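You operate a simulated robot arm through the tools that you are given. There is no shell and no other tool.

Carry out the task below with a simulated robot arm. There is one attempt and no reset: what you move stays moved.

## Task
Fit the plug head named on the trip card to the adapter and zip the other two into the pouch. Set down upright: flat-pin plug head, three-pin plug head.

Only the result counts: the job must be done as asked and must still hold three seconds after the hand-in. Knocking over, shifting, dropping, spilling or breaking anything else fails it.

## Robot
A 7-joint arm with a two-finger gripper, fixed in place. Base frame: the origin is on the floor under the middle of its stand, x ahead of it, y to its left, z up; the work surface is at about z = 0.8. Readings come in m, degrees, newtons and seconds.
With the tool pointing down near the work surface it reaches from about 0.34 to 0.72 m from the base axis. Its first joint turns from -66.0 to 66.0 degrees. Payload 2.45 kg.
The tool frame sits at the grasp point between the pads (the TCP): z along the fingers, y along the line on which they close. The tips reach 0.026 m beyond it. The gripper opens to 0.096 m; its body begins 0.069 m behind the TCP.
Orientation is that of the tool frame in the base frame, as [roll, pitch, yaw] about the fixed x, y, z axes, in that order (R = Rz(yaw) Ry(pitch) Rx(roll)). With the fingers straight down and closing along the base's y, the tool's x points along the base's -x, its y along +y and its z along -z.

## Interface
- The arm moves only by the tool move_arm. Its argument "series" is one flat list of numbers, 7 for each row, row after row: the shift along the tool's x, y, z in units of 40 mm (1.0 is 40 mm), then the turn, a rotation vector about the tool's x, y, z in units of 6 degrees (1.0 is 6 degrees), then the opening in per cent of the stroke, from 0 (shut) to 100 (fully open). In form: [dx, dy, dz, rx, ry, rz, fingers, dx, dy, dz, rx, ry, rz, fingers, ...]. A call has 1 to 20 rows; each row shifts and turns the commanded pose from where the row before left it, along the tool's axes as they then stand. A call with a number of a shift or a turn outside -1 to 1 is refused whole. Rows are played at 5 a second. More than 0.05 m and 8.6 degrees between two rows, or a gripper value outside its range, and nothing of the call is played. A pose out of reach is approached as far as the arm can. The call stops where the force on the tool passes 40 N (or 10 N more than at its start, if that is more) or the arm is blocked; 0.2 s more then pass. Each finger travels about 0.05 m/s and halts on what it meets, pressing with about 21 N; the grip force reading is that of the motor and also rises with nothing between the fingers. The clock runs only during rows and for 0.2 s after the last one: add rows that do not move to give the fingers time. The reply holds the time, the measured pose of the TCP, the force on the tool along the base axes, the opening and the grip force, in the units named above and with some noise, with the torque about the TCP (base axes, N m) and any sound that the robot's microphone picked up.
- Cameras (640 x 400 px; columns grow to the right, rows downward): "scene" is fixed at [0.1714, -0.3995, 1.4151]; the picture's right is [0.70, -0.71, 0.00], its down [-0.47, -0.46, -0.76] and it looks along [0.54, 0.53, -0.65] (base axes); focal length 334 px, centre (320, 200). "wrist" rides on the gripper at [0.082, 0.003, -0.098] in the tool frame; the picture's right is [-0.04, 1.00, 0.00], its down [-0.73, -0.03, -0.68] and it looks along [-0.68, -0.03, 0.73] (tool axes); focal length 256 px, centre (320, 200). There is no depth. A picture from a camera that has moved, and an enlarged one, comes with that camera's place and axes in the base frame and with its lens.
- capture(camera): a new picture of that camera. It takes no simulated time.
- close_up(camera, box): a new picture of the part [left, top, right, bottom] of that camera's present view, enlarged. It takes no simulated time.
- finish_job(): hands the job in; it is judged then, once.

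Places have to be worked out from the pictures, the camera data and where the tool is seen. Open the gripper and draw the arm clear of the work before you hand the job in, unless the task says otherwise.

The tools are called by a JSON object that holds its "name" and its "arguments". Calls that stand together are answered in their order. move_arm: Moves the arm, as the interface text tells. Its arguments: {"type":"object","properties":{"series":{"type":"array","items":{"type":"number"}}},"required":["series"]} The other tools are called the same way: capture (camera) takes a picture; close_up (camera, box) takes an enlarged picture of a part of a camera's view; finish_job () hands the job in.

At the start:

```text
clock: 0.0
position: [0.455, -0.0334, 1.1703]
tool_rot: [180.0, -0.1, 180.0]
wrist_force: [0.4, 0.8, -0.3]
torque: [-0.01, 0.02, 0.01]
width: 0.0959
grasp_force: 0.1
```

scene: 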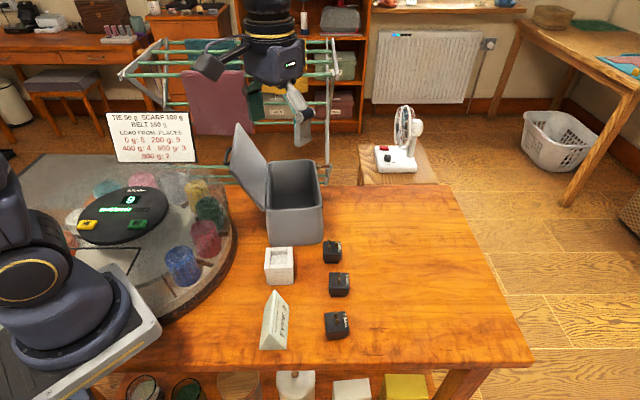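
wrist: 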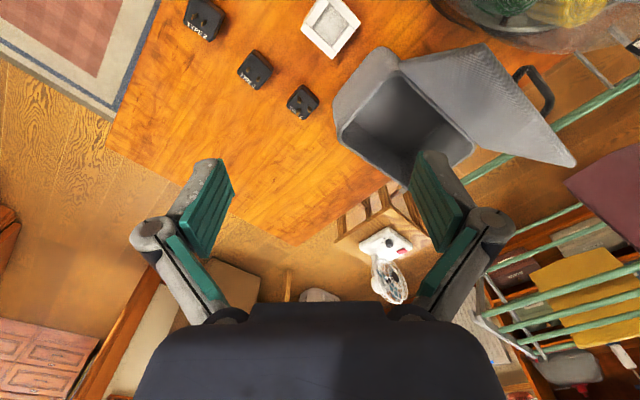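

I'll start by looking closely at the card, the plug heads, the adapter and the pouch.

{"name": "close_up", "arguments": {"camera": "scene", "box": [220, 230, 380, 360]}}

{"name": "close_up", "arguments": {"camera": "scene", "box": [250, 280, 310, 360]}}

{"name": "close_up", "arguments": {"camera": "scene", "box": [310, 230, 370, 350]}}

{"name": "close_up", "arguments": {"camera": "scene", "box": [210, 110, 340, 250]}}

{"name": "close_up", "arguments": {"camera": "wrist", "box": [160, 0, 380, 130]}}

{"name": "close_up", "arguments": {"camera": "wrist", "box": [320, 30, 600, 200]}}

```text
3.08 times, centred on (300, 295) of scene
camera zoom: at [0.1714, -0.3995, 1.4151], right [0.7, -0.71, 0.0], down [-0.47, -0.46, -0.76], along [0.54, 0.53, -0.65], focal length 1028 px, centre (382, -92)
```

zoom: 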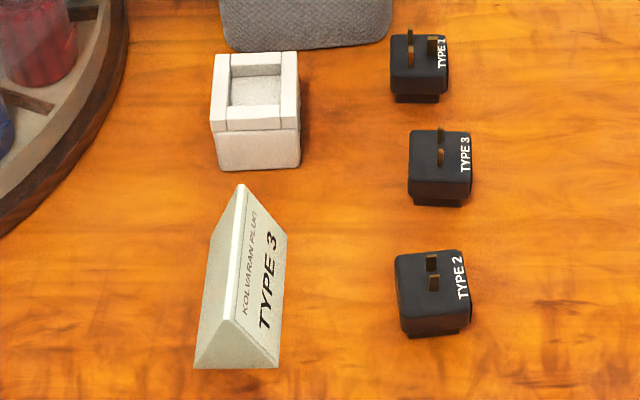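

```text
5.00 times, centred on (280, 320) of scene
camera zoom: at [0.1714, -0.3995, 1.4151], right [0.7, -0.71, 0.0], down [-0.47, -0.46, -0.76], along [0.54, 0.53, -0.65], focal length 1670 px, centre (520, -400)
```

zoom: 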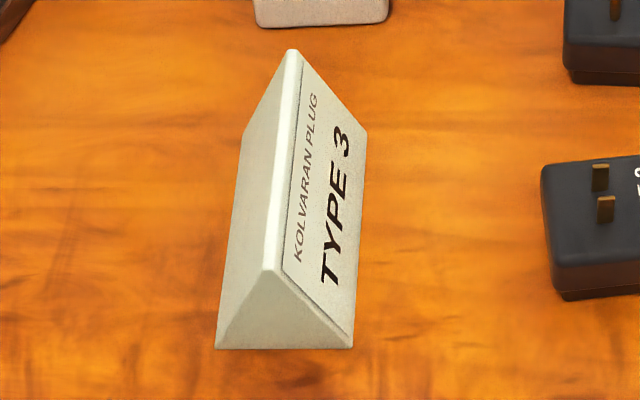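

```text
3.33 times, centred on (340, 290) of scene
camera zoom: at [0.1714, -0.3995, 1.4151], right [0.7, -0.71, 0.0], down [-0.47, -0.46, -0.76], along [0.54, 0.53, -0.65], focal length 1113 px, centre (253, -100)
```

zoom: 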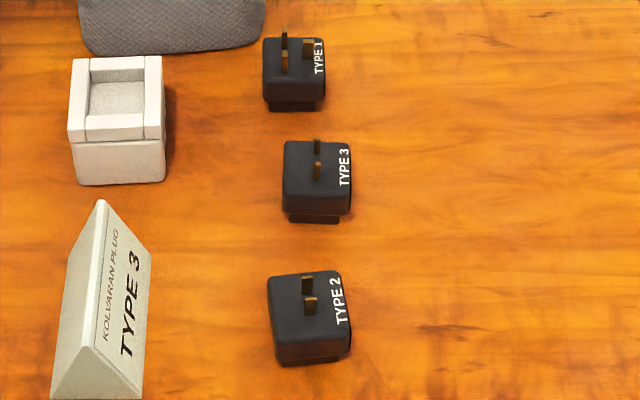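

```text
2.86 times, centred on (275, 180) of scene
camera zoom: at [0.1714, -0.3995, 1.4151], right [0.7, -0.71, 0.0], down [-0.47, -0.46, -0.76], along [0.54, 0.53, -0.65], focal length 954 px, centre (449, 257)
```

zoom: 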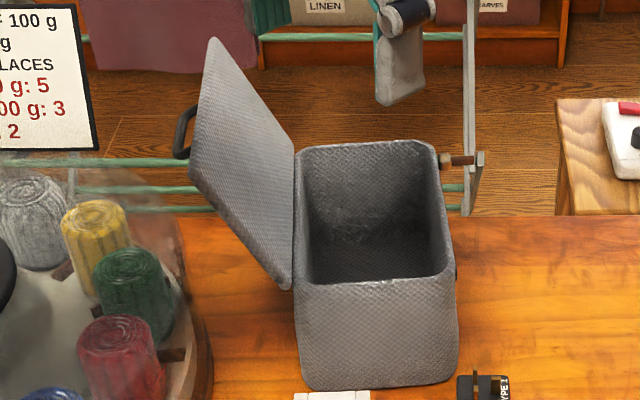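

```text
2.91 times, centred on (270, 65) of wrist
camera zoom: at [0.3737, -0.0296, 1.2686], right [0.04, 1.0, 0.0], down [0.73, -0.03, 0.68], along [0.68, -0.03, -0.73], focal length 745 px, centre (466, 593)
```

zoom: 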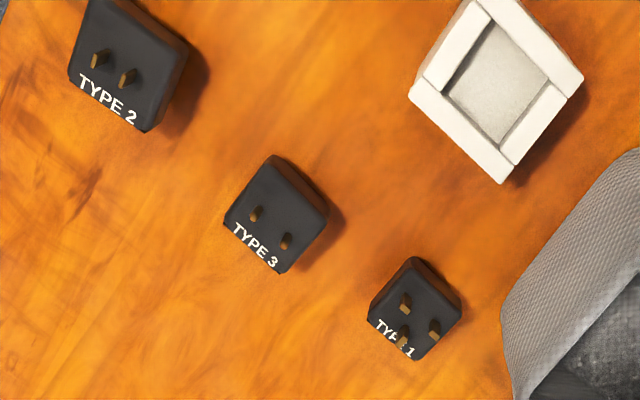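

```text
2.29 times, centred on (460, 115) of wrist
camera zoom: at [0.3737, -0.0296, 1.2686], right [0.04, 1.0, 0.0], down [0.73, -0.03, 0.68], along [0.68, -0.03, -0.73], focal length 585 px, centre (0, 394)
```

zoom: 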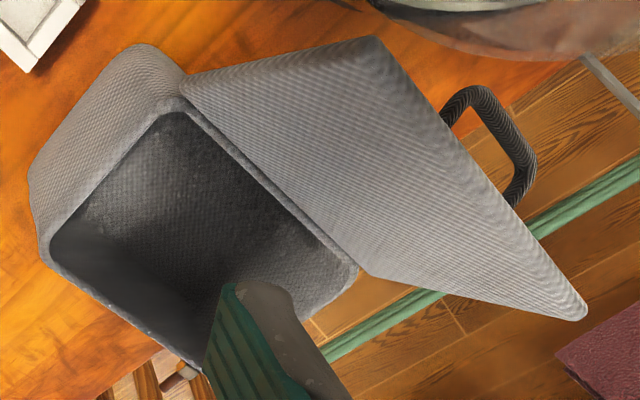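

The card reads "KOLVARAN PLUG – TYPE 3", so the Type 3 head (round pins) goes into the adapter, while Types 1 and 2 go into the pouch. I need finer views of the pouch, its zip and the adapter recess before moving.

{"name": "close_up", "arguments": {"camera": "scene", "box": [290, 150, 340, 190]}}

{"name": "close_up", "arguments": {"camera": "scene", "box": [260, 190, 340, 250]}}

{"name": "close_up", "arguments": {"camera": "scene", "box": [255, 235, 305, 295]}}

{"name": "close_up", "arguments": {"camera": "wrist", "box": [290, 0, 370, 70]}}

{"name": "close_up", "arguments": {"camera": "scene", "box": [215, 110, 295, 210]}}

```text
10.00 times, centred on (315, 170) of scene
camera zoom: at [0.1714, -0.3995, 1.4151], right [0.7, -0.71, 0.0], down [-0.47, -0.46, -0.76], along [0.54, 0.53, -0.65], focal length 3340 px, centre (370, 500)
```

zoom: 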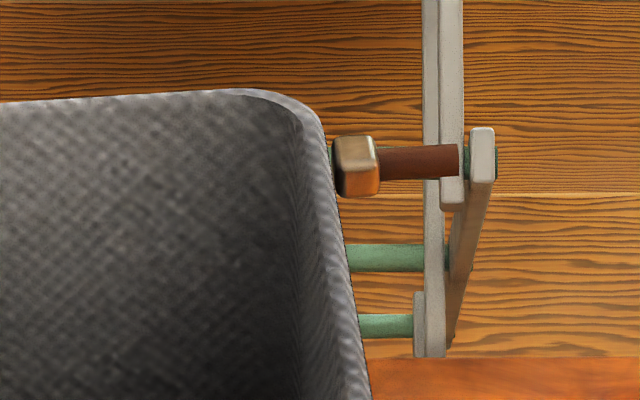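

```text
6.67 times, centred on (300, 220) of scene
camera zoom: at [0.1714, -0.3995, 1.4151], right [0.7, -0.71, 0.0], down [-0.47, -0.46, -0.76], along [0.54, 0.53, -0.65], focal length 2227 px, centre (453, 67)
```

zoom: 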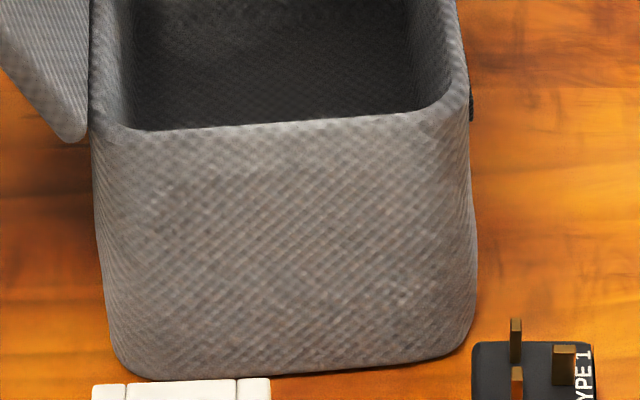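

```text
6.67 times, centred on (280, 265) of scene
camera zoom: at [0.1714, -0.3995, 1.4151], right [0.7, -0.71, 0.0], down [-0.47, -0.46, -0.76], along [0.54, 0.53, -0.65], focal length 2227 px, centre (587, -233)
```

zoom: 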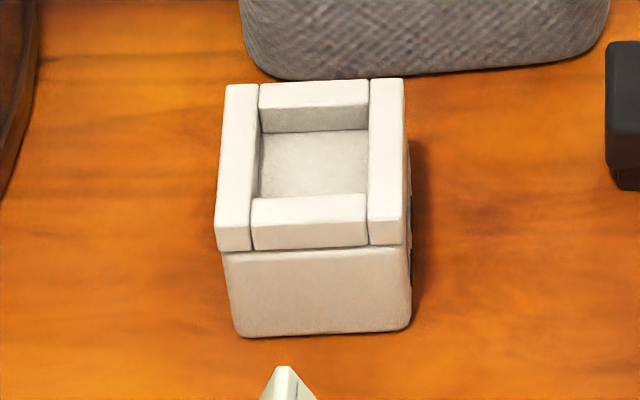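

```text
5.71 times, centred on (330, 35) of wrist
camera zoom: at [0.3737, -0.0296, 1.2686], right [0.04, 1.0, 0.0], down [0.73, -0.03, 0.68], along [0.68, -0.03, -0.73], focal length 1463 px, centre (263, 1143)
```

zoom: 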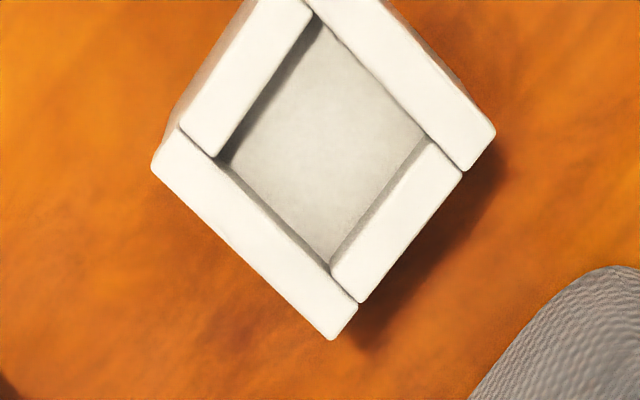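

```text
4.00 times, centred on (255, 160) of scene
camera zoom: at [0.1714, -0.3995, 1.4151], right [0.7, -0.71, 0.0], down [-0.47, -0.46, -0.76], along [0.54, 0.53, -0.65], focal length 1336 px, centre (580, 360)
```

zoom: 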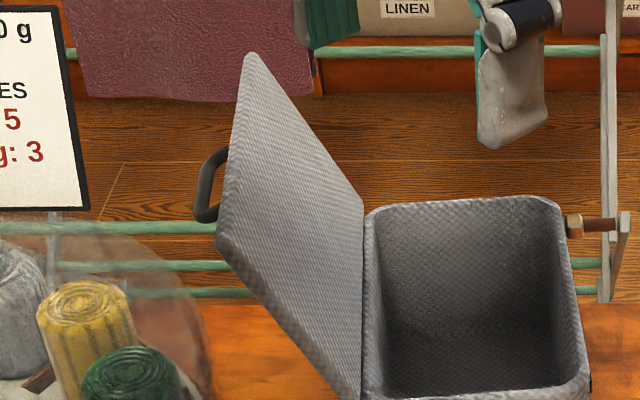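

The gold block with the brown bar beside the pouch's far right corner and a dark item on its right wall might be the zip, so I'll move the arm to the right and turn the wrist camera to look at the pouch from that side.

{"name": "move_arm", "arguments": {"series": [-0.225, -0.835, 0.85, 0, 0, 0, 100, -0.225, -0.835, 0.85, 0, 0, 0, 100, -0.225, -0.835, 0.85, 0, 0, 0, 100, -0.225, -0.835, 0.85, 0, 0, 0, 100, -0.225, -0.835, 0.85, 0, 0, 0, 100, 0, 0, 0, 0, 0, -1, 100, 0, 0, 0, 0, 0, -1, 100, 0, 0, 0, 0, 0, -1, 100, 0, 0, 0, 0, 0, -1, 100, 0, 0, 0, 0, 0, -1, 100, 0, 0, 0, 0, 0, -1, 100, 0, 0, 0, 0, 0, -1, 100, 0, 0, 0, 0, 0, -1, 100, 0, 0, 0, 0, 0, -1, 100, 0, 0, 0, 0, 0, -1, 100, 0, 0, 0, 0, 0, -1, 100, 0, 0, 0, 0, 0, -1, 100, 0, 0, 0, 0, 0, -1, 100, 0, 0, 0, 0, 0, -1, 100, 0, 0, 0, 0, 0, -1, 100]}}

{"name": "capture", "arguments": {"camera": "wrist"}}

{"name": "capture", "arguments": {"camera": "scene"}}

```text
clock: 4.2
position: [0.5008, -0.1999, 1.0011]
tool_rot: [180.0, -0.1, -89.8]
wrist_force: [0.0, 0.0, 0.2]
torque: [-0.01, -0.01, 0.0]
width: 0.0958
grasp_force: 0.0
```

```text
taken
camera wrist: at [0.4974, -0.2812, 1.0988], right [-1.0, 0.04, 0.0], down [0.03, 0.73, 0.68], along [0.03, 0.68, -0.73], focal length 256 px, centre (320, 200)
```

wrist: 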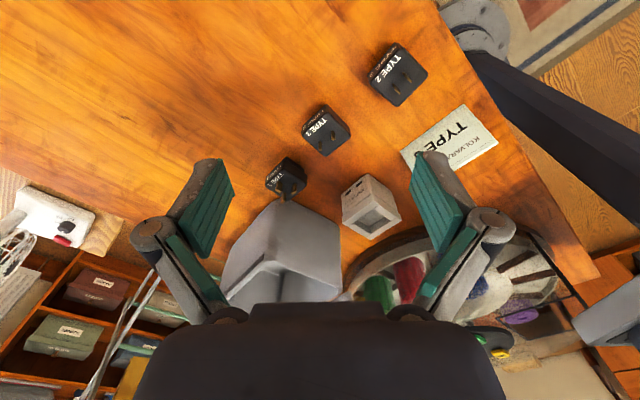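

```text
taken
```

scene: 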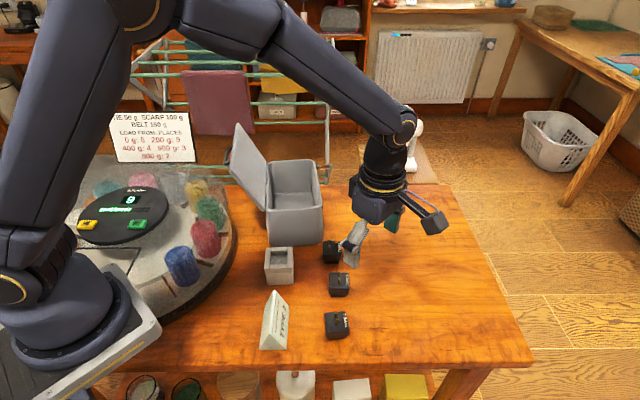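

{"name": "close_up", "arguments": {"camera": "wrist", "box": [210, 180, 350, 310]}}

{"name": "close_up", "arguments": {"camera": "wrist", "box": [330, 160, 420, 250]}}

{"name": "close_up", "arguments": {"camera": "wrist", "box": [250, 30, 510, 200]}}

{"name": "close_up", "arguments": {"camera": "scene", "box": [310, 150, 450, 270]}}

```text
3.08 times, centred on (280, 245) of wrist
camera zoom: at [0.4974, -0.2812, 1.0988], right [-1.0, 0.04, 0.0], down [0.03, 0.73, 0.68], along [0.03, 0.68, -0.73], focal length 788 px, centre (443, 62)
```

zoom: 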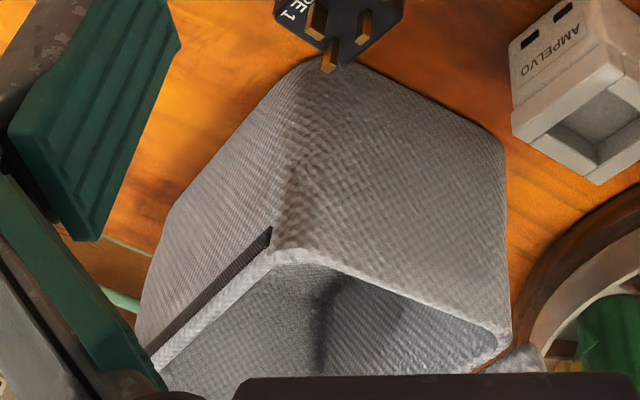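

```text
4.44 times, centred on (375, 205) of wrist
camera zoom: at [0.4974, -0.2812, 1.0988], right [-1.0, 0.04, 0.0], down [0.03, 0.73, 0.68], along [0.03, 0.68, -0.73], focal length 1138 px, centre (76, 178)
```

zoom: 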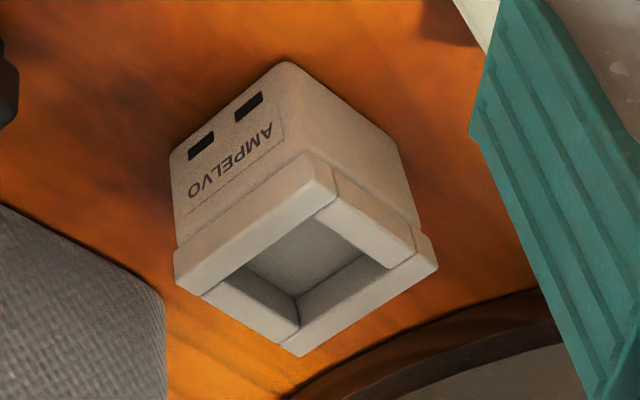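

```text
2.35 times, centred on (380, 115) of wrist
camera zoom: at [0.4974, -0.2812, 1.0988], right [-1.0, 0.04, 0.0], down [0.03, 0.73, 0.68], along [0.03, 0.68, -0.73], focal length 602 px, centre (179, 400)
```

zoom: 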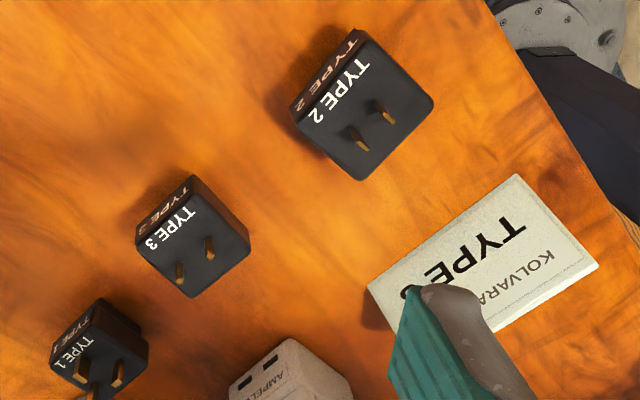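

```text
3.33 times, centred on (380, 210) of scene
camera zoom: at [0.1714, -0.3995, 1.4151], right [0.7, -0.71, 0.0], down [-0.47, -0.46, -0.76], along [0.54, 0.53, -0.65], focal length 1113 px, centre (120, 167)
```

zoom: 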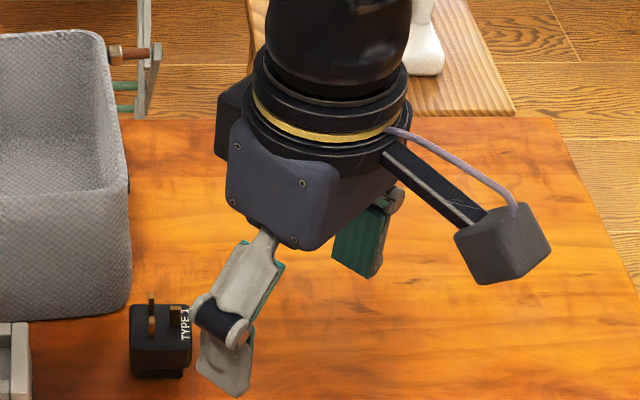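

The pouch shows a dark zip track just under the rim along its right (free-edge) side, and the gold slider with brown pull seems to sit at its far end. I'll move over and turn the camera forward to inspect the slider and the adapter from closer.

{"name": "move_arm", "arguments": {"series": [-1, 0, -0.4, 0, 0, 0, 100, -1, 0, -0.4, 0, 0, 0, 100, -1, 0, -0.4, 0, 0, 0, 100, -1, 0, -0.4, 0, 0, 0, 100, -1, 0, -0.4, 0, 0, 0, 100, 0, 0, 0, 0, 0, 1, 100, 0, 0, 0, 0, 0, 1, 100, 0, 0, 0, 0, 0, 1, 100, 0, 0, 0, 0, 0, 1, 100, 0, 0, 0, 0, 0, 1, 100, 0, 0, 0, 0, 0, 1, 100, 0, 0, 0, 0, 0, 1, 100, 0, 0, 0, 0, 0, 1, 100, 0, 0, 0, 0, 0, 1, 100, 0, 0, 0, 0, 0, 1, 100, 0, 0, 0, 0, 0, 1, 100, 0, 0, 0, 0, 0, 1, 100, 0, 0, 0, 0, 0, 1, 100, 0, 0, 0, 0, 0, 1, 100, 0, 0, 0, 0, 0, 1, 100]}}

{"name": "capture", "arguments": {"camera": "wrist"}}

{"name": "close_up", "arguments": {"camera": "wrist", "box": [330, 120, 450, 240]}}

{"name": "close_up", "arguments": {"camera": "scene", "box": [220, 60, 360, 250]}}

```text
clock: 8.4
position: [0.4991, -0.0009, 1.0803]
tool_rot: [179.9, -0.1, 180.0]
wrist_force: [0.0, 0.3, 0.3]
torque: [-0.01, -0.03, 0.02]
width: 0.0961
grasp_force: 0.0
```

```text
taken
camera wrist: at [0.4186, 0.0035, 1.1786], right [0.04, 1.0, 0.0], down [0.73, -0.03, 0.68], along [0.68, -0.03, -0.73], focal length 256 px, centre (320, 200)
```

wrist: 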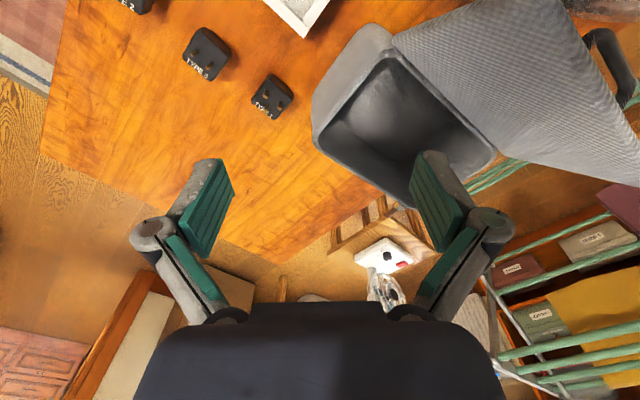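

```text
3.33 times, centred on (390, 180) of wrist
camera zoom: at [0.4186, 0.0035, 1.1786], right [0.04, 1.0, 0.0], down [0.73, -0.03, 0.68], along [0.68, -0.03, -0.73], focal length 853 px, centre (87, 267)
```

zoom: 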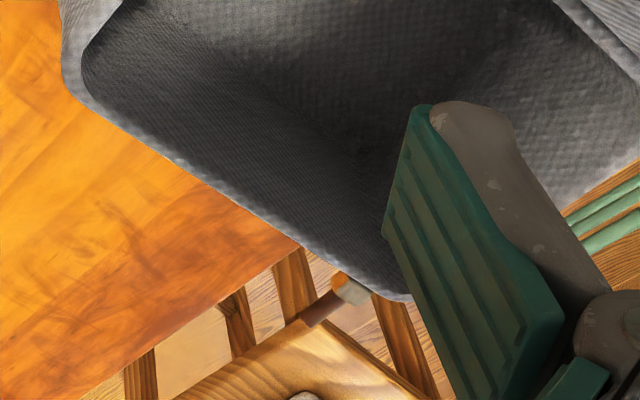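

```text
2.11 times, centred on (290, 155) of scene
camera zoom: at [0.1714, -0.3995, 1.4151], right [0.7, -0.71, 0.0], down [-0.47, -0.46, -0.76], along [0.54, 0.53, -0.65], focal length 703 px, centre (383, 295)
```

zoom: 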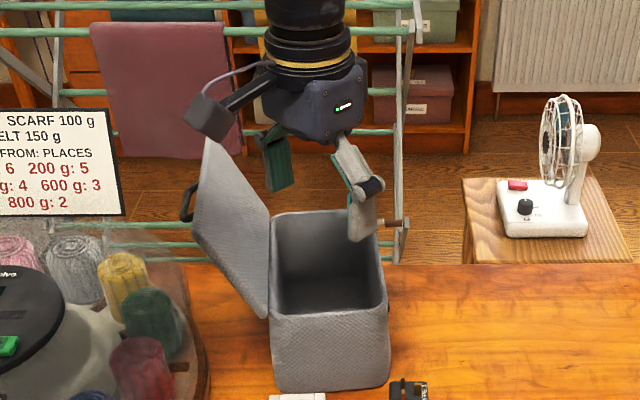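

The slider is a gold block at roughly (0.68, 0.105, 0.915) with a brown pull reaching out to about (0.703, 0.09). Now I'll drop the camera closer over the plugs and adapter to measure them accurately.

{"name": "move_arm", "arguments": {"series": [0.494, -0.62, 0.5, 0, 0, 0, 100, 0.494, -0.62, 0.5, 0, 0, 0, 100, 0.494, -0.62, 0.5, 0, 0, 0, 100, 0.494, -0.62, 0.5, 0, 0, 0, 100, 0, 0, 0, 0, 0, 0, 100]}}

{"name": "capture", "arguments": {"camera": "wrist"}}

{"name": "close_up", "arguments": {"camera": "wrist", "box": [180, 40, 340, 180]}}

{"name": "close_up", "arguments": {"camera": "wrist", "box": [350, 40, 470, 150]}}

{"name": "close_up", "arguments": {"camera": "wrist", "box": [240, 90, 340, 180]}}

```text
clock: 9.6
position: [0.4206, -0.0993, 1.0007]
tool_rot: [-180.0, 0.1, -180.0]
wrist_force: [-0.4, 0.1, -1.1]
torque: [-0.03, 0.01, 0.03]
width: 0.0959
grasp_force: 0.1
```

```text
taken
camera wrist: at [0.3403, -0.0958, 1.0989], right [0.04, 1.0, 0.0], down [0.73, -0.03, 0.68], along [0.68, -0.03, -0.73], focal length 256 px, centre (320, 200)
```

wrist: 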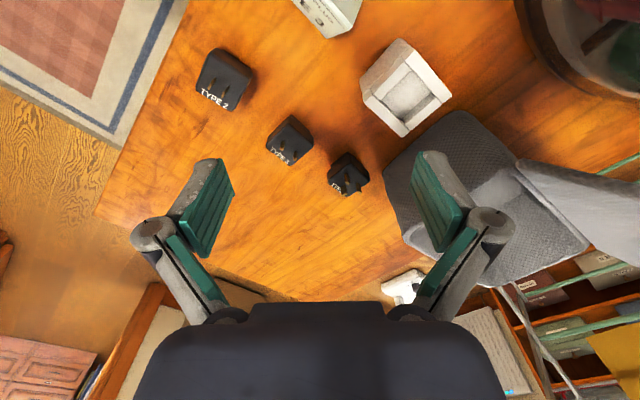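

```text
2.86 times, centred on (260, 110) of wrist
camera zoom: at [0.3403, -0.0958, 1.0989], right [0.04, 1.0, 0.0], down [0.73, -0.03, 0.68], along [0.68, -0.03, -0.73], focal length 731 px, centre (491, 457)
```

zoom: 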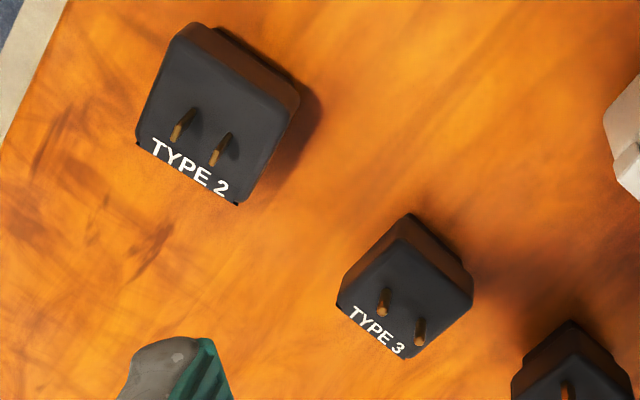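

```text
3.64 times, centred on (410, 95) of wrist
camera zoom: at [0.3403, -0.0958, 1.0989], right [0.04, 1.0, 0.0], down [0.73, -0.03, 0.68], along [0.68, -0.03, -0.73], focal length 931 px, centre (-7, 582)
```

zoom: 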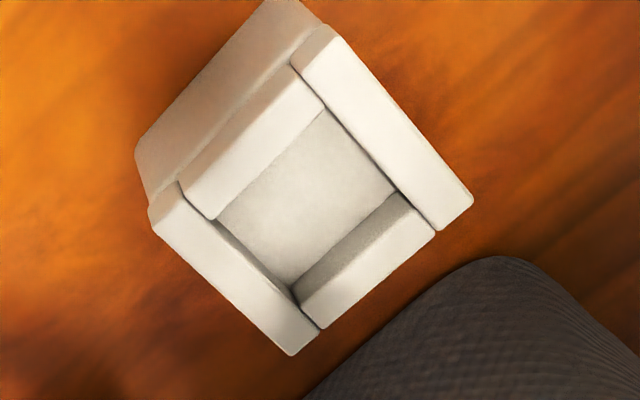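

```text
4.44 times, centred on (290, 135) of wrist
camera zoom: at [0.3403, -0.0958, 1.0989], right [0.04, 1.0, 0.0], down [0.73, -0.03, 0.68], along [0.68, -0.03, -0.73], focal length 1138 px, centre (453, 489)
```

zoom: 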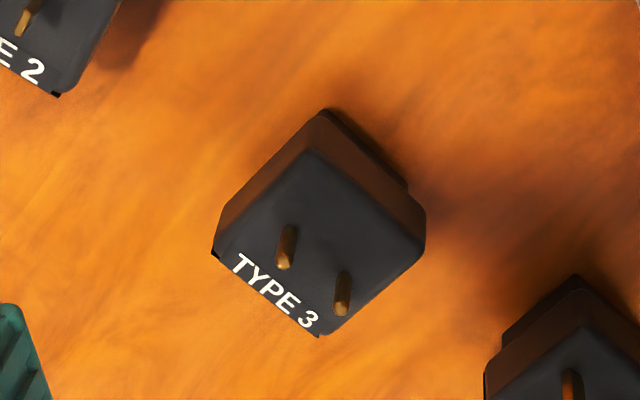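

{"name": "close_up", "arguments": {"camera": "scene", "box": [315, 265, 365, 305]}}

{"name": "close_up", "arguments": {"camera": "scene", "box": [315, 305, 365, 345]}}

{"name": "close_up", "arguments": {"camera": "scene", "box": [310, 230, 360, 270]}}

{"name": "close_up", "arguments": {"camera": "scene", "box": [255, 240, 305, 290]}}

{"name": "capture", "arguments": {"camera": "scene"}}

```text
10.00 times, centred on (340, 285) of scene
camera zoom: at [0.1714, -0.3995, 1.4151], right [0.7, -0.71, 0.0], down [-0.47, -0.46, -0.76], along [0.54, 0.53, -0.65], focal length 3340 px, centre (120, -650)
```

zoom: 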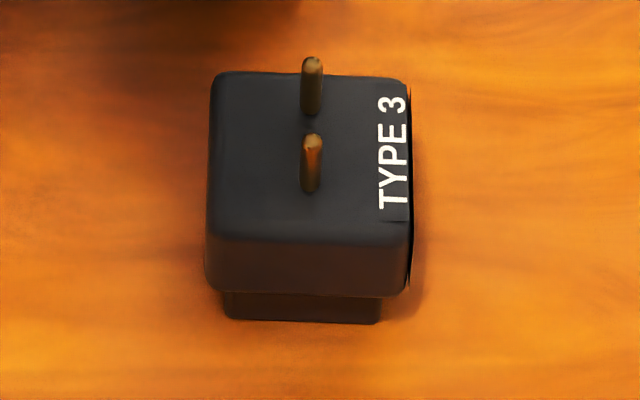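

```text
10.00 times, centred on (340, 325) of scene
camera zoom: at [0.1714, -0.3995, 1.4151], right [0.7, -0.71, 0.0], down [-0.47, -0.46, -0.76], along [0.54, 0.53, -0.65], focal length 3340 px, centre (120, -1050)
```

zoom: 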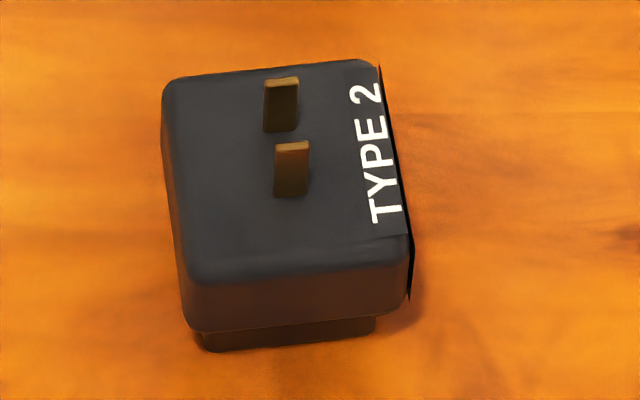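

```text
10.00 times, centred on (335, 250) of scene
camera zoom: at [0.1714, -0.3995, 1.4151], right [0.7, -0.71, 0.0], down [-0.47, -0.46, -0.76], along [0.54, 0.53, -0.65], focal length 3340 px, centre (170, -300)
```

zoom: 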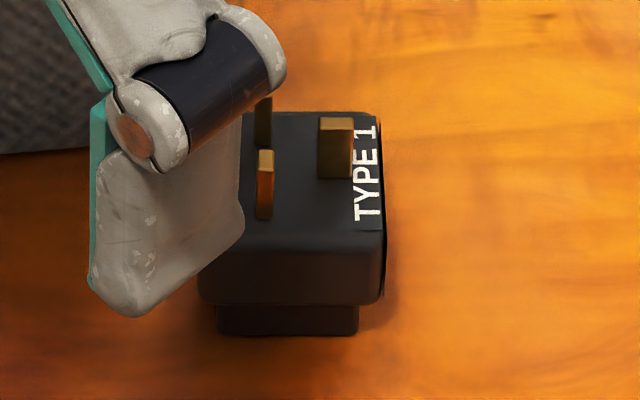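

```text
8.00 times, centred on (280, 265) of scene
camera zoom: at [0.1714, -0.3995, 1.4151], right [0.7, -0.71, 0.0], down [-0.47, -0.46, -0.76], along [0.54, 0.53, -0.65], focal length 2672 px, centre (640, -320)
```

zoom: 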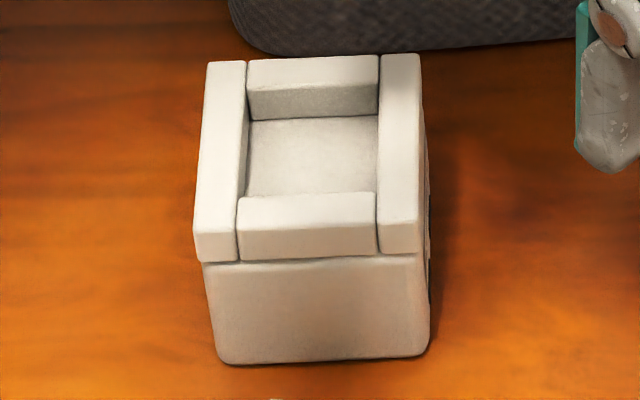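

```text
taken
```

scene: 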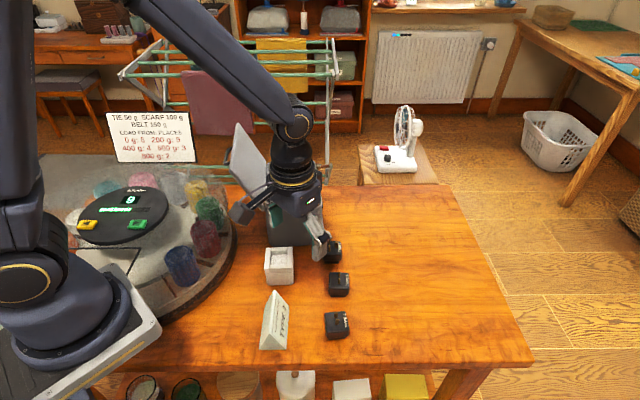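

{"name": "close_up", "arguments": {"camera": "wrist", "box": [355, 35, 460, 140]}}

{"name": "close_up", "arguments": {"camera": "scene", "box": [262, 243, 302, 268]}}

{"name": "close_up", "arguments": {"camera": "scene", "box": [262, 264, 302, 289]}}

```text
3.81 times, centred on (408, 88) of wrist
camera zoom: at [0.3403, -0.0958, 1.0989], right [0.04, 1.0, 0.0], down [0.73, -0.03, 0.68], along [0.68, -0.03, -0.73], focal length 975 px, centre (-13, 629)
```

zoom: 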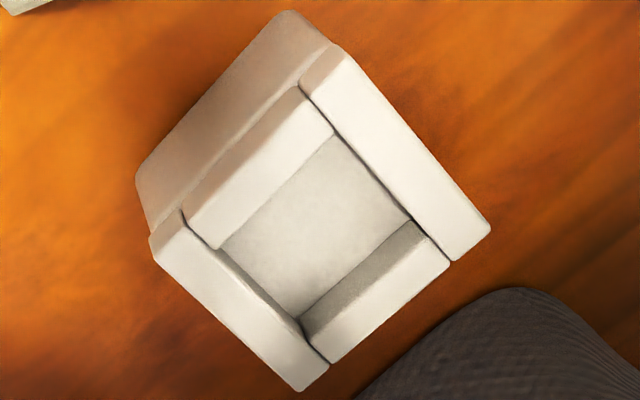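

```text
16.00 times, centred on (282, 256) of scene
camera zoom: at [0.1714, -0.3995, 1.4151], right [0.7, -0.71, 0.0], down [-0.47, -0.46, -0.76], along [0.54, 0.53, -0.65], focal length 5344 px, centre (928, -688)
```

zoom: 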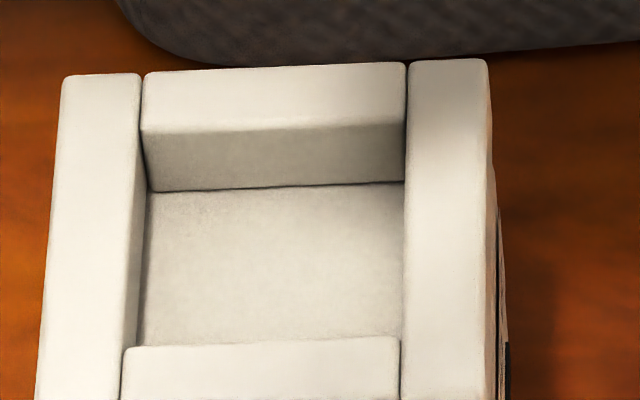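

```text
16.00 times, centred on (282, 276) of scene
camera zoom: at [0.1714, -0.3995, 1.4151], right [0.7, -0.71, 0.0], down [-0.47, -0.46, -0.76], along [0.54, 0.53, -0.65], focal length 5344 px, centre (928, -1024)
```

zoom: 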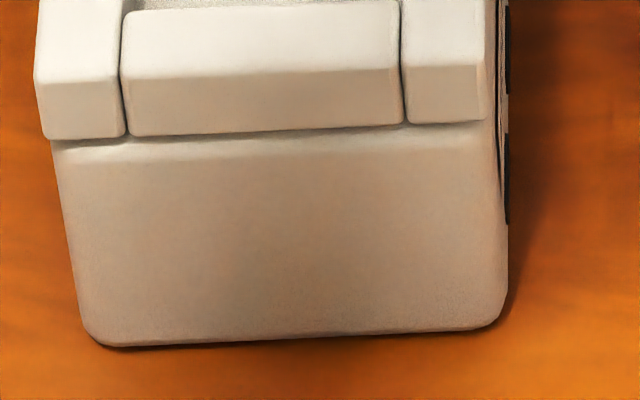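

From both cameras I place Type 3 at about (0.496, −0.136), body top z≈0.836, yaw ≈42°, with a ~33 mm boss underneath. The adapter's ~35.5 mm recess is centred near (0.4375, −0.016), ring top z≈0.857, yaw ≈47°. I'll go above Type 3, turn the tool 42° and check the alignment with the wrist camera.

{"name": "move_arm", "arguments": {"series": [-0.628, -0.31, 0.3, 0, 0, 0, 80, -0.628, -0.31, 0.3, 0, 0, 0, 80, -0.628, -0.31, 0.3, 0, 0, 0, 80, 0, 0, 0, 0, 0, -1, 80, 0, 0, 0, 0, 0, -1, 80, 0, 0, 0, 0, 0, -1, 80, 0, 0, 0, 0, 0, -1, 80, 0, 0, 0, 0, 0, -1, 80, 0, 0, 0, 0, 0, -1, 80, 0, 0, 0, 0, 0, -1, 80, 0, 0, 0, 0, 0, 0, 80]}}

{"name": "capture", "arguments": {"camera": "wrist"}}

{"name": "close_up", "arguments": {"camera": "wrist", "box": [260, 60, 380, 160]}}

```text
clock: 12.0
position: [0.4967, -0.1364, 0.9641]
tool_rot: [180.0, 0.0, -137.9]
wrist_force: [0.3, 0.7, 0.1]
torque: [-0.04, 0.02, -0.02]
width: 0.0767
grasp_force: 0.0
```

```text
taken
camera wrist: at [0.4341, -0.1883, 1.0626], right [-0.64, 0.77, 0.0], down [0.56, 0.47, 0.68], along [0.52, 0.43, -0.73], focal length 256 px, centre (320, 200)
```

wrist: 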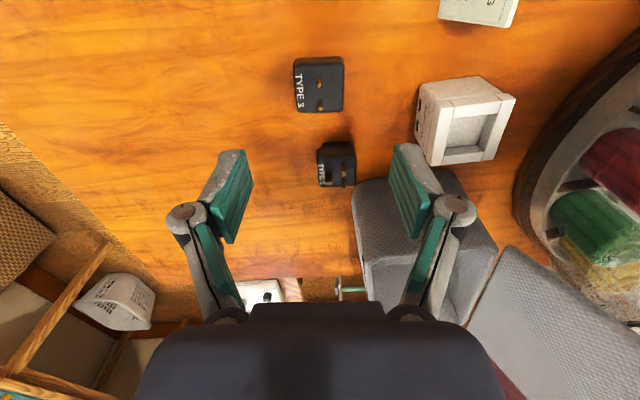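

```text
4.00 times, centred on (320, 110) of wrist
camera zoom: at [0.4341, -0.1883, 1.0626], right [-0.64, 0.77, 0.0], down [0.56, 0.47, 0.68], along [0.52, 0.43, -0.73], focal length 1024 px, centre (320, 560)
```

zoom: 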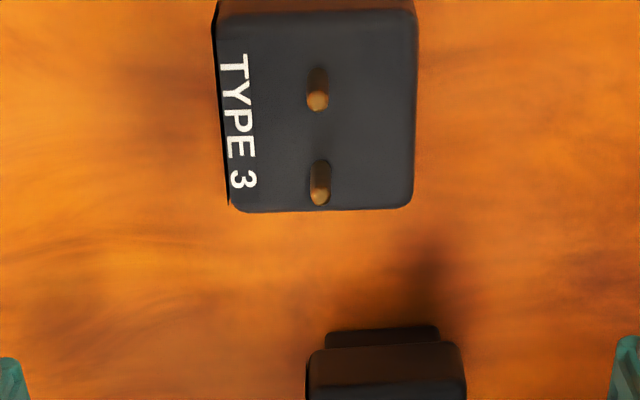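

The plug's top-face corners work out to centre (0.496, −0.137) and yaw ≈41.5°, about 1 mm from under the tool. I'll descend so the tips sit just above the body's lower edge, and close on it.

{"name": "move_arm", "arguments": {"series": [0.03, 0, 1, 0, 0, 0, 80, 0, 0, 1, 0, 0, 0, 80, 0, 0, 0.7, 0, 0, 0, 80, 0, 0, 0.3, 0, 0, 0, 80, 0, 0, 0, 0, 0, 0, 80]}}

{"name": "close_up", "arguments": {"camera": "scene", "box": [300, 250, 380, 310]}}

{"name": "capture", "arguments": {"camera": "wrist"}}

```text
clock: 13.2
position: [0.4954, -0.1393, 0.845]
tool_rot: [179.9, 0.0, -138.1]
wrist_force: [0.8, 0.0, 0.2]
torque: [-0.01, 0.0, 0.0]
width: 0.0769
grasp_force: 0.0
```

```text
6.67 times, centred on (340, 280) of scene
camera zoom: at [0.1714, -0.3995, 1.4151], right [0.7, -0.71, 0.0], down [-0.47, -0.46, -0.76], along [0.54, 0.53, -0.65], focal length 2227 px, centre (187, -333)
```

zoom: 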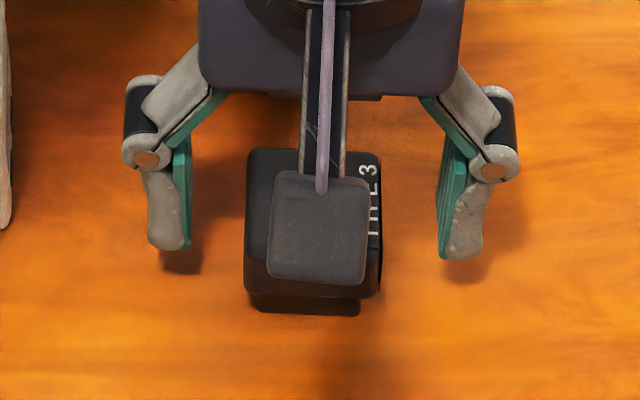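

```text
taken
camera wrist: at [0.433, -0.1901, 0.9433], right [-0.64, 0.77, 0.0], down [0.56, 0.47, 0.68], along [0.52, 0.43, -0.73], focal length 256 px, centre (320, 200)
```

wrist: 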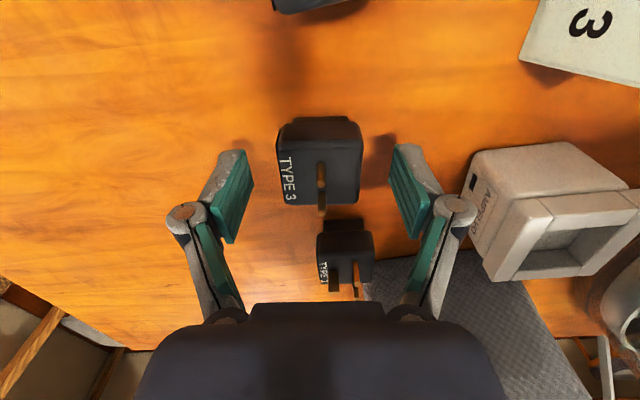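

The fingers straddle the plug evenly with clear space, so I close on it and give the fingers time.

{"name": "move_arm", "arguments": {"series": [0, 0, 0, 0, 0, 0, 40, 0, 0, 0, 0, 0, 0, 20, 0, 0, 0, 0, 0, 0, 20, 0, 0, 0, 0, 0, 0, 20, 0, 0, 0, 0, 0, 0, 20]}}

{"name": "capture", "arguments": {"camera": "wrist"}}

{"name": "close_up", "arguments": {"camera": "scene", "box": [300, 250, 380, 310]}}

```text
clock: 14.4
position: [0.4955, -0.1383, 0.8447]
tool_rot: [-179.9, -0.1, -138.0]
wrist_force: [0.1, 0.2, 0.3]
torque: [0.03, 0.02, 0.02]
width: 0.0411
grasp_force: 20.9
```

```text
taken
camera wrist: at [0.4328, -0.1901, 0.9435], right [-0.64, 0.77, 0.0], down [0.56, 0.47, 0.68], along [0.52, 0.43, -0.73], focal length 256 px, centre (320, 200)
```

wrist: 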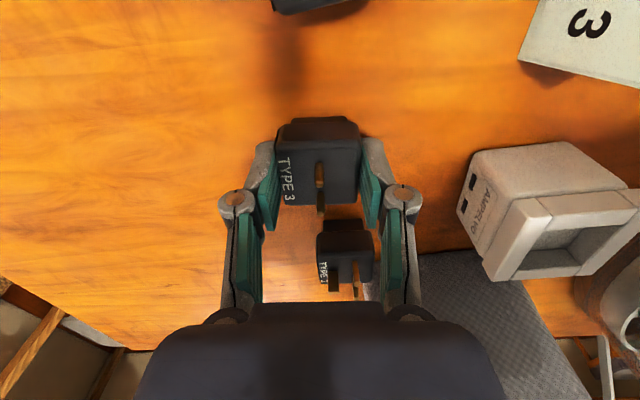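

```text
6.67 times, centred on (340, 280) of scene
camera zoom: at [0.1714, -0.3995, 1.4151], right [0.7, -0.71, 0.0], down [-0.47, -0.46, -0.76], along [0.54, 0.53, -0.65], focal length 2227 px, centre (187, -333)
```

zoom: 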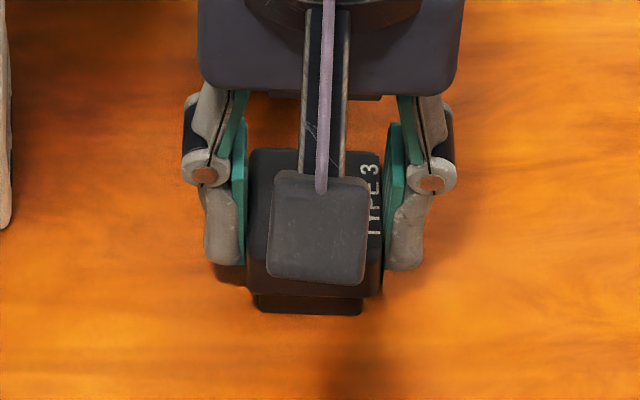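

Gripped at 41 mm width with 21 N. I'll lift it straight up 80 mm and check how it hangs.

{"name": "move_arm", "arguments": {"series": [0, 0, -0.3, 0, 0, 0, 20, 0, 0, -0.7, 0, 0, 0, 20, 0, 0, -1, 0, 0, 0, 20, 0, 0, 0, 0, 0, 0, 20]}}

{"name": "capture", "arguments": {"camera": "wrist"}}

{"name": "close_up", "arguments": {"camera": "wrist", "box": [240, 100, 400, 230]}}

{"name": "close_up", "arguments": {"camera": "scene", "box": [280, 190, 380, 290]}}

```text
clock: 15.4
position: [0.4954, -0.1368, 0.9246]
tool_rot: [-180.0, 0.0, -138.0]
wrist_force: [0.0, -0.2, -0.8]
torque: [-0.02, 0.01, 0.02]
width: 0.041
grasp_force: 20.8
```

```text
taken
camera wrist: at [0.4323, -0.1889, 1.0235], right [-0.64, 0.77, 0.0], down [0.56, 0.47, 0.68], along [0.52, 0.43, -0.73], focal length 256 px, centre (320, 200)
```

wrist: 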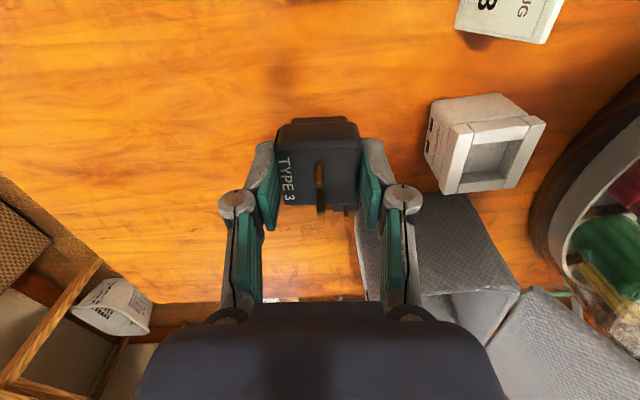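

```text
3.08 times, centred on (320, 165) of wrist
camera zoom: at [0.4323, -0.1889, 1.0235], right [-0.64, 0.77, 0.0], down [0.56, 0.47, 0.68], along [0.52, 0.43, -0.73], focal length 788 px, centre (320, 308)
```

zoom: 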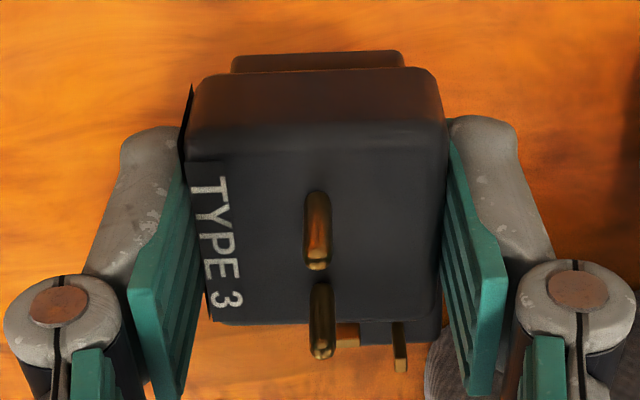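

```text
4.00 times, centred on (330, 240) of scene
camera zoom: at [0.1714, -0.3995, 1.4151], right [0.7, -0.71, 0.0], down [-0.47, -0.46, -0.76], along [0.54, 0.53, -0.65], focal length 1336 px, centre (280, 40)
```

zoom: 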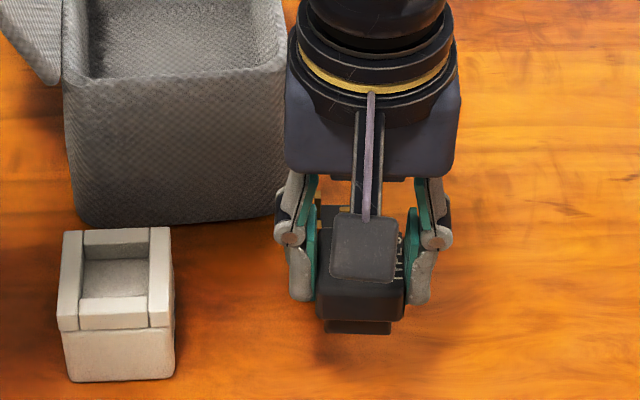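

The plug hangs centred on the tool (within ~0.5 mm by its top-face corners). From this same pose I can re-measure the adapter recess with the wrist camera.

{"name": "close_up", "arguments": {"camera": "wrist", "box": [415, 80, 555, 200]}}

```text
3.33 times, centred on (485, 140) of wrist
camera zoom: at [0.4323, -0.1889, 1.0235], right [-0.64, 0.77, 0.0], down [0.56, 0.47, 0.68], along [0.52, 0.43, -0.73], focal length 853 px, centre (-230, 400)
```

zoom: 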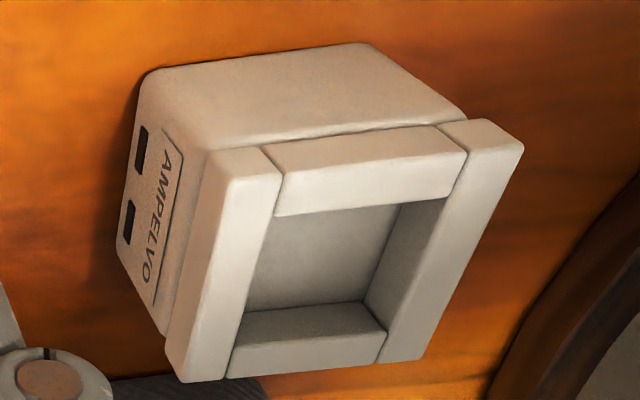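

The recess estimates give centre ≈(0.436, −0.0165) and yaw ≈47°. I'll raise, shift over the adapter, rotate 5° and look again from directly above it.

{"name": "move_arm", "arguments": {"series": [0, 0, -0.875, 0, 0, 0, 20, -0.229, 0.8075, 0, 0, 0, 0, 20, -0.229, 0.8075, 0, 0, 0, 0, 20, -0.229, 0.8075, 0, 0, 0, 0, 20, -0.229, 0.8075, 0, 0, 0, 0, 20, 0, 0, 0, 0, 0, -0.85, 20, 0, 0, 0, 0, 0, 0, 20]}}

{"name": "capture", "arguments": {"camera": "wrist"}}

{"name": "close_up", "arguments": {"camera": "wrist", "box": [240, 20, 400, 150]}}

{"name": "close_up", "arguments": {"camera": "scene", "box": [230, 190, 330, 290]}}

```text
clock: 17.0
position: [0.4351, -0.0151, 0.9584]
tool_rot: [180.0, -0.1, -132.9]
wrist_force: [0.3, -0.4, 0.2]
torque: [0.02, -0.01, -0.02]
width: 0.0413
grasp_force: 21.1
```

```text
taken
camera wrist: at [0.3781, -0.0725, 1.0572], right [-0.71, 0.71, 0.0], down [0.52, 0.52, 0.68], along [0.48, 0.48, -0.73], focal length 256 px, centre (320, 200)
```

wrist: 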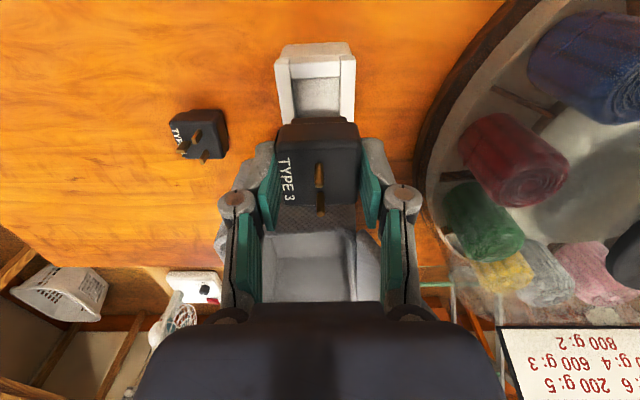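

```text
3.08 times, centred on (320, 85) of wrist
camera zoom: at [0.3781, -0.0725, 1.0572], right [-0.71, 0.71, 0.0], down [0.52, 0.52, 0.68], along [0.48, 0.48, -0.73], focal length 788 px, centre (320, 554)
```

zoom: 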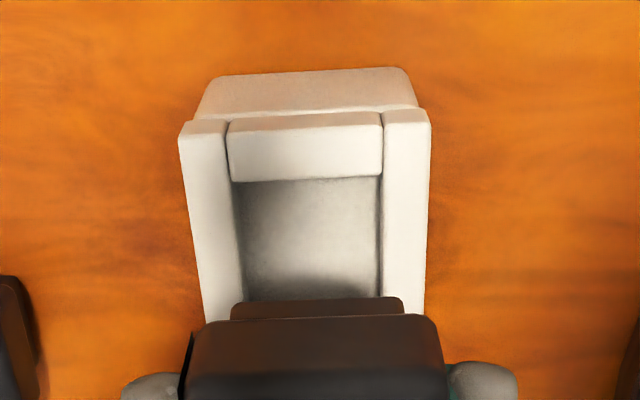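

```text
4.00 times, centred on (280, 240) of scene
camera zoom: at [0.1714, -0.3995, 1.4151], right [0.7, -0.71, 0.0], down [-0.47, -0.46, -0.76], along [0.54, 0.53, -0.65], focal length 1336 px, centre (480, 40)
```

zoom: 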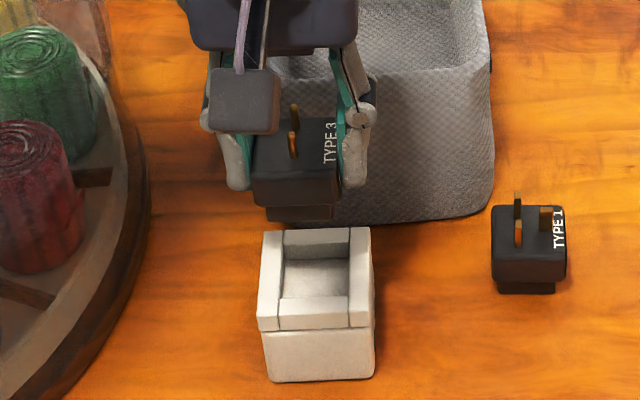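

Measured in the tool frame, the recess centre is about +2–3 mm in tool x and −2.6 mm in tool y from the boss (boss ≈32.6 mm, opening ≈36 mm). I'll correct by that and come down to about 8 mm above the ring for another check.

{"name": "move_arm", "arguments": {"series": [0.07, -0.07, 0.3, 0, 0, 0, 20, 0, 0, 0.5, 0, 0, 0, 20, 0, 0, 0.36, 0, 0, 0, 20, 0, 0, 0, 0, 0, 0, 20]}}

{"name": "close_up", "arguments": {"camera": "wrist", "box": [240, 20, 400, 150]}}

{"name": "close_up", "arguments": {"camera": "scene", "box": [250, 220, 310, 280]}}

```text
clock: 18.0
position: [0.4371, -0.0217, 0.9104]
tool_rot: [180.0, 0.0, -132.9]
wrist_force: [-0.3, 0.6, -0.7]
torque: [-0.02, 0.01, -0.01]
width: 0.041
grasp_force: 21.6
```

```text
3.08 times, centred on (320, 85) of wrist
camera zoom: at [0.3784, -0.0778, 1.0097], right [-0.71, 0.71, 0.0], down [0.52, 0.52, 0.68], along [0.48, 0.48, -0.73], focal length 788 px, centre (320, 554)
```

zoom: 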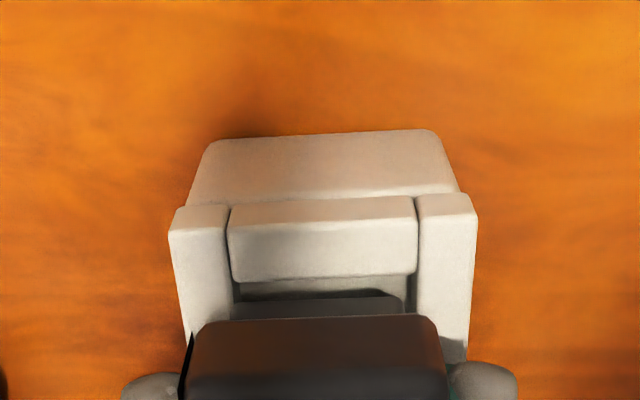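

```text
6.67 times, centred on (280, 250) of scene
camera zoom: at [0.1714, -0.3995, 1.4151], right [0.7, -0.71, 0.0], down [-0.47, -0.46, -0.76], along [0.54, 0.53, -0.65], focal length 2227 px, centre (587, -133)
```

zoom: 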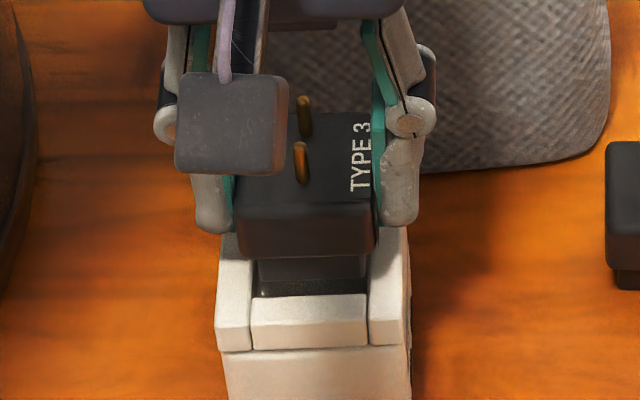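

Both cameras now agree the recess is about 1.3 mm in tool +y from the boss, with tool x nearly right. I'll correct that and lower slowly to where the boss should just enter the ring.

{"name": "move_arm", "arguments": {"series": [-0.015, 0.033, 0, 0, 0, 0, 20, 0, 0, 0.06, 0, 0, 0, 20, 0, 0, 0.06, 0, 0, 0, 20, 0, 0, 0.06, 0, 0, 0, 20, 0, 0, 0.06, 0, 0, 0, 20, 0, 0, 0, 0, 0, 0, 20]}}

{"name": "close_up", "arguments": {"camera": "wrist", "box": [260, 60, 380, 150]}}

{"name": "close_up", "arguments": {"camera": "scene", "box": [260, 240, 300, 270]}}

```text
clock: 19.4
position: [0.4341, -0.0202, 0.9043]
tool_rot: [-180.0, 0.0, -132.8]
wrist_force: [0.5, -0.3, -0.9]
torque: [0.0, -0.01, -0.03]
width: 0.0412
grasp_force: 21.2
```

```text
4.44 times, centred on (320, 105) of wrist
camera zoom: at [0.3774, -0.0766, 1.0017], right [-0.71, 0.71, 0.0], down [0.52, 0.52, 0.68], along [0.48, 0.48, -0.73], focal length 1138 px, centre (320, 622)
```

zoom: 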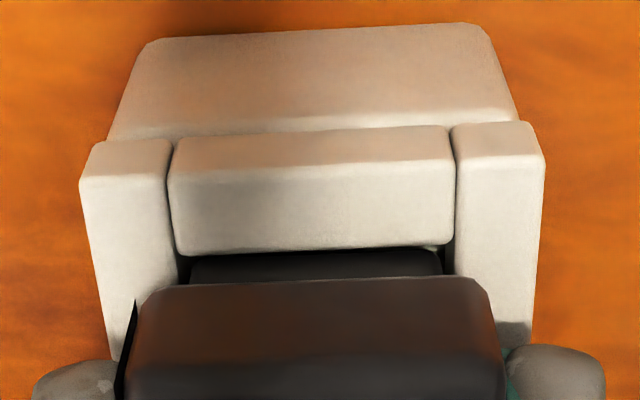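

```text
13.33 times, centred on (280, 255) of scene
camera zoom: at [0.1714, -0.3995, 1.4151], right [0.7, -0.71, 0.0], down [-0.47, -0.46, -0.76], along [0.54, 0.53, -0.65], focal length 4453 px, centre (853, -533)
```

zoom: 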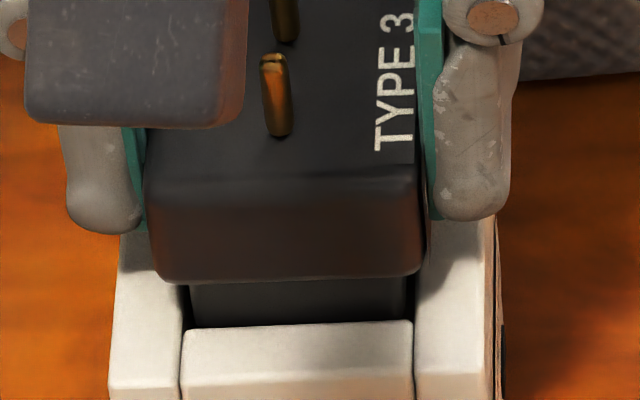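

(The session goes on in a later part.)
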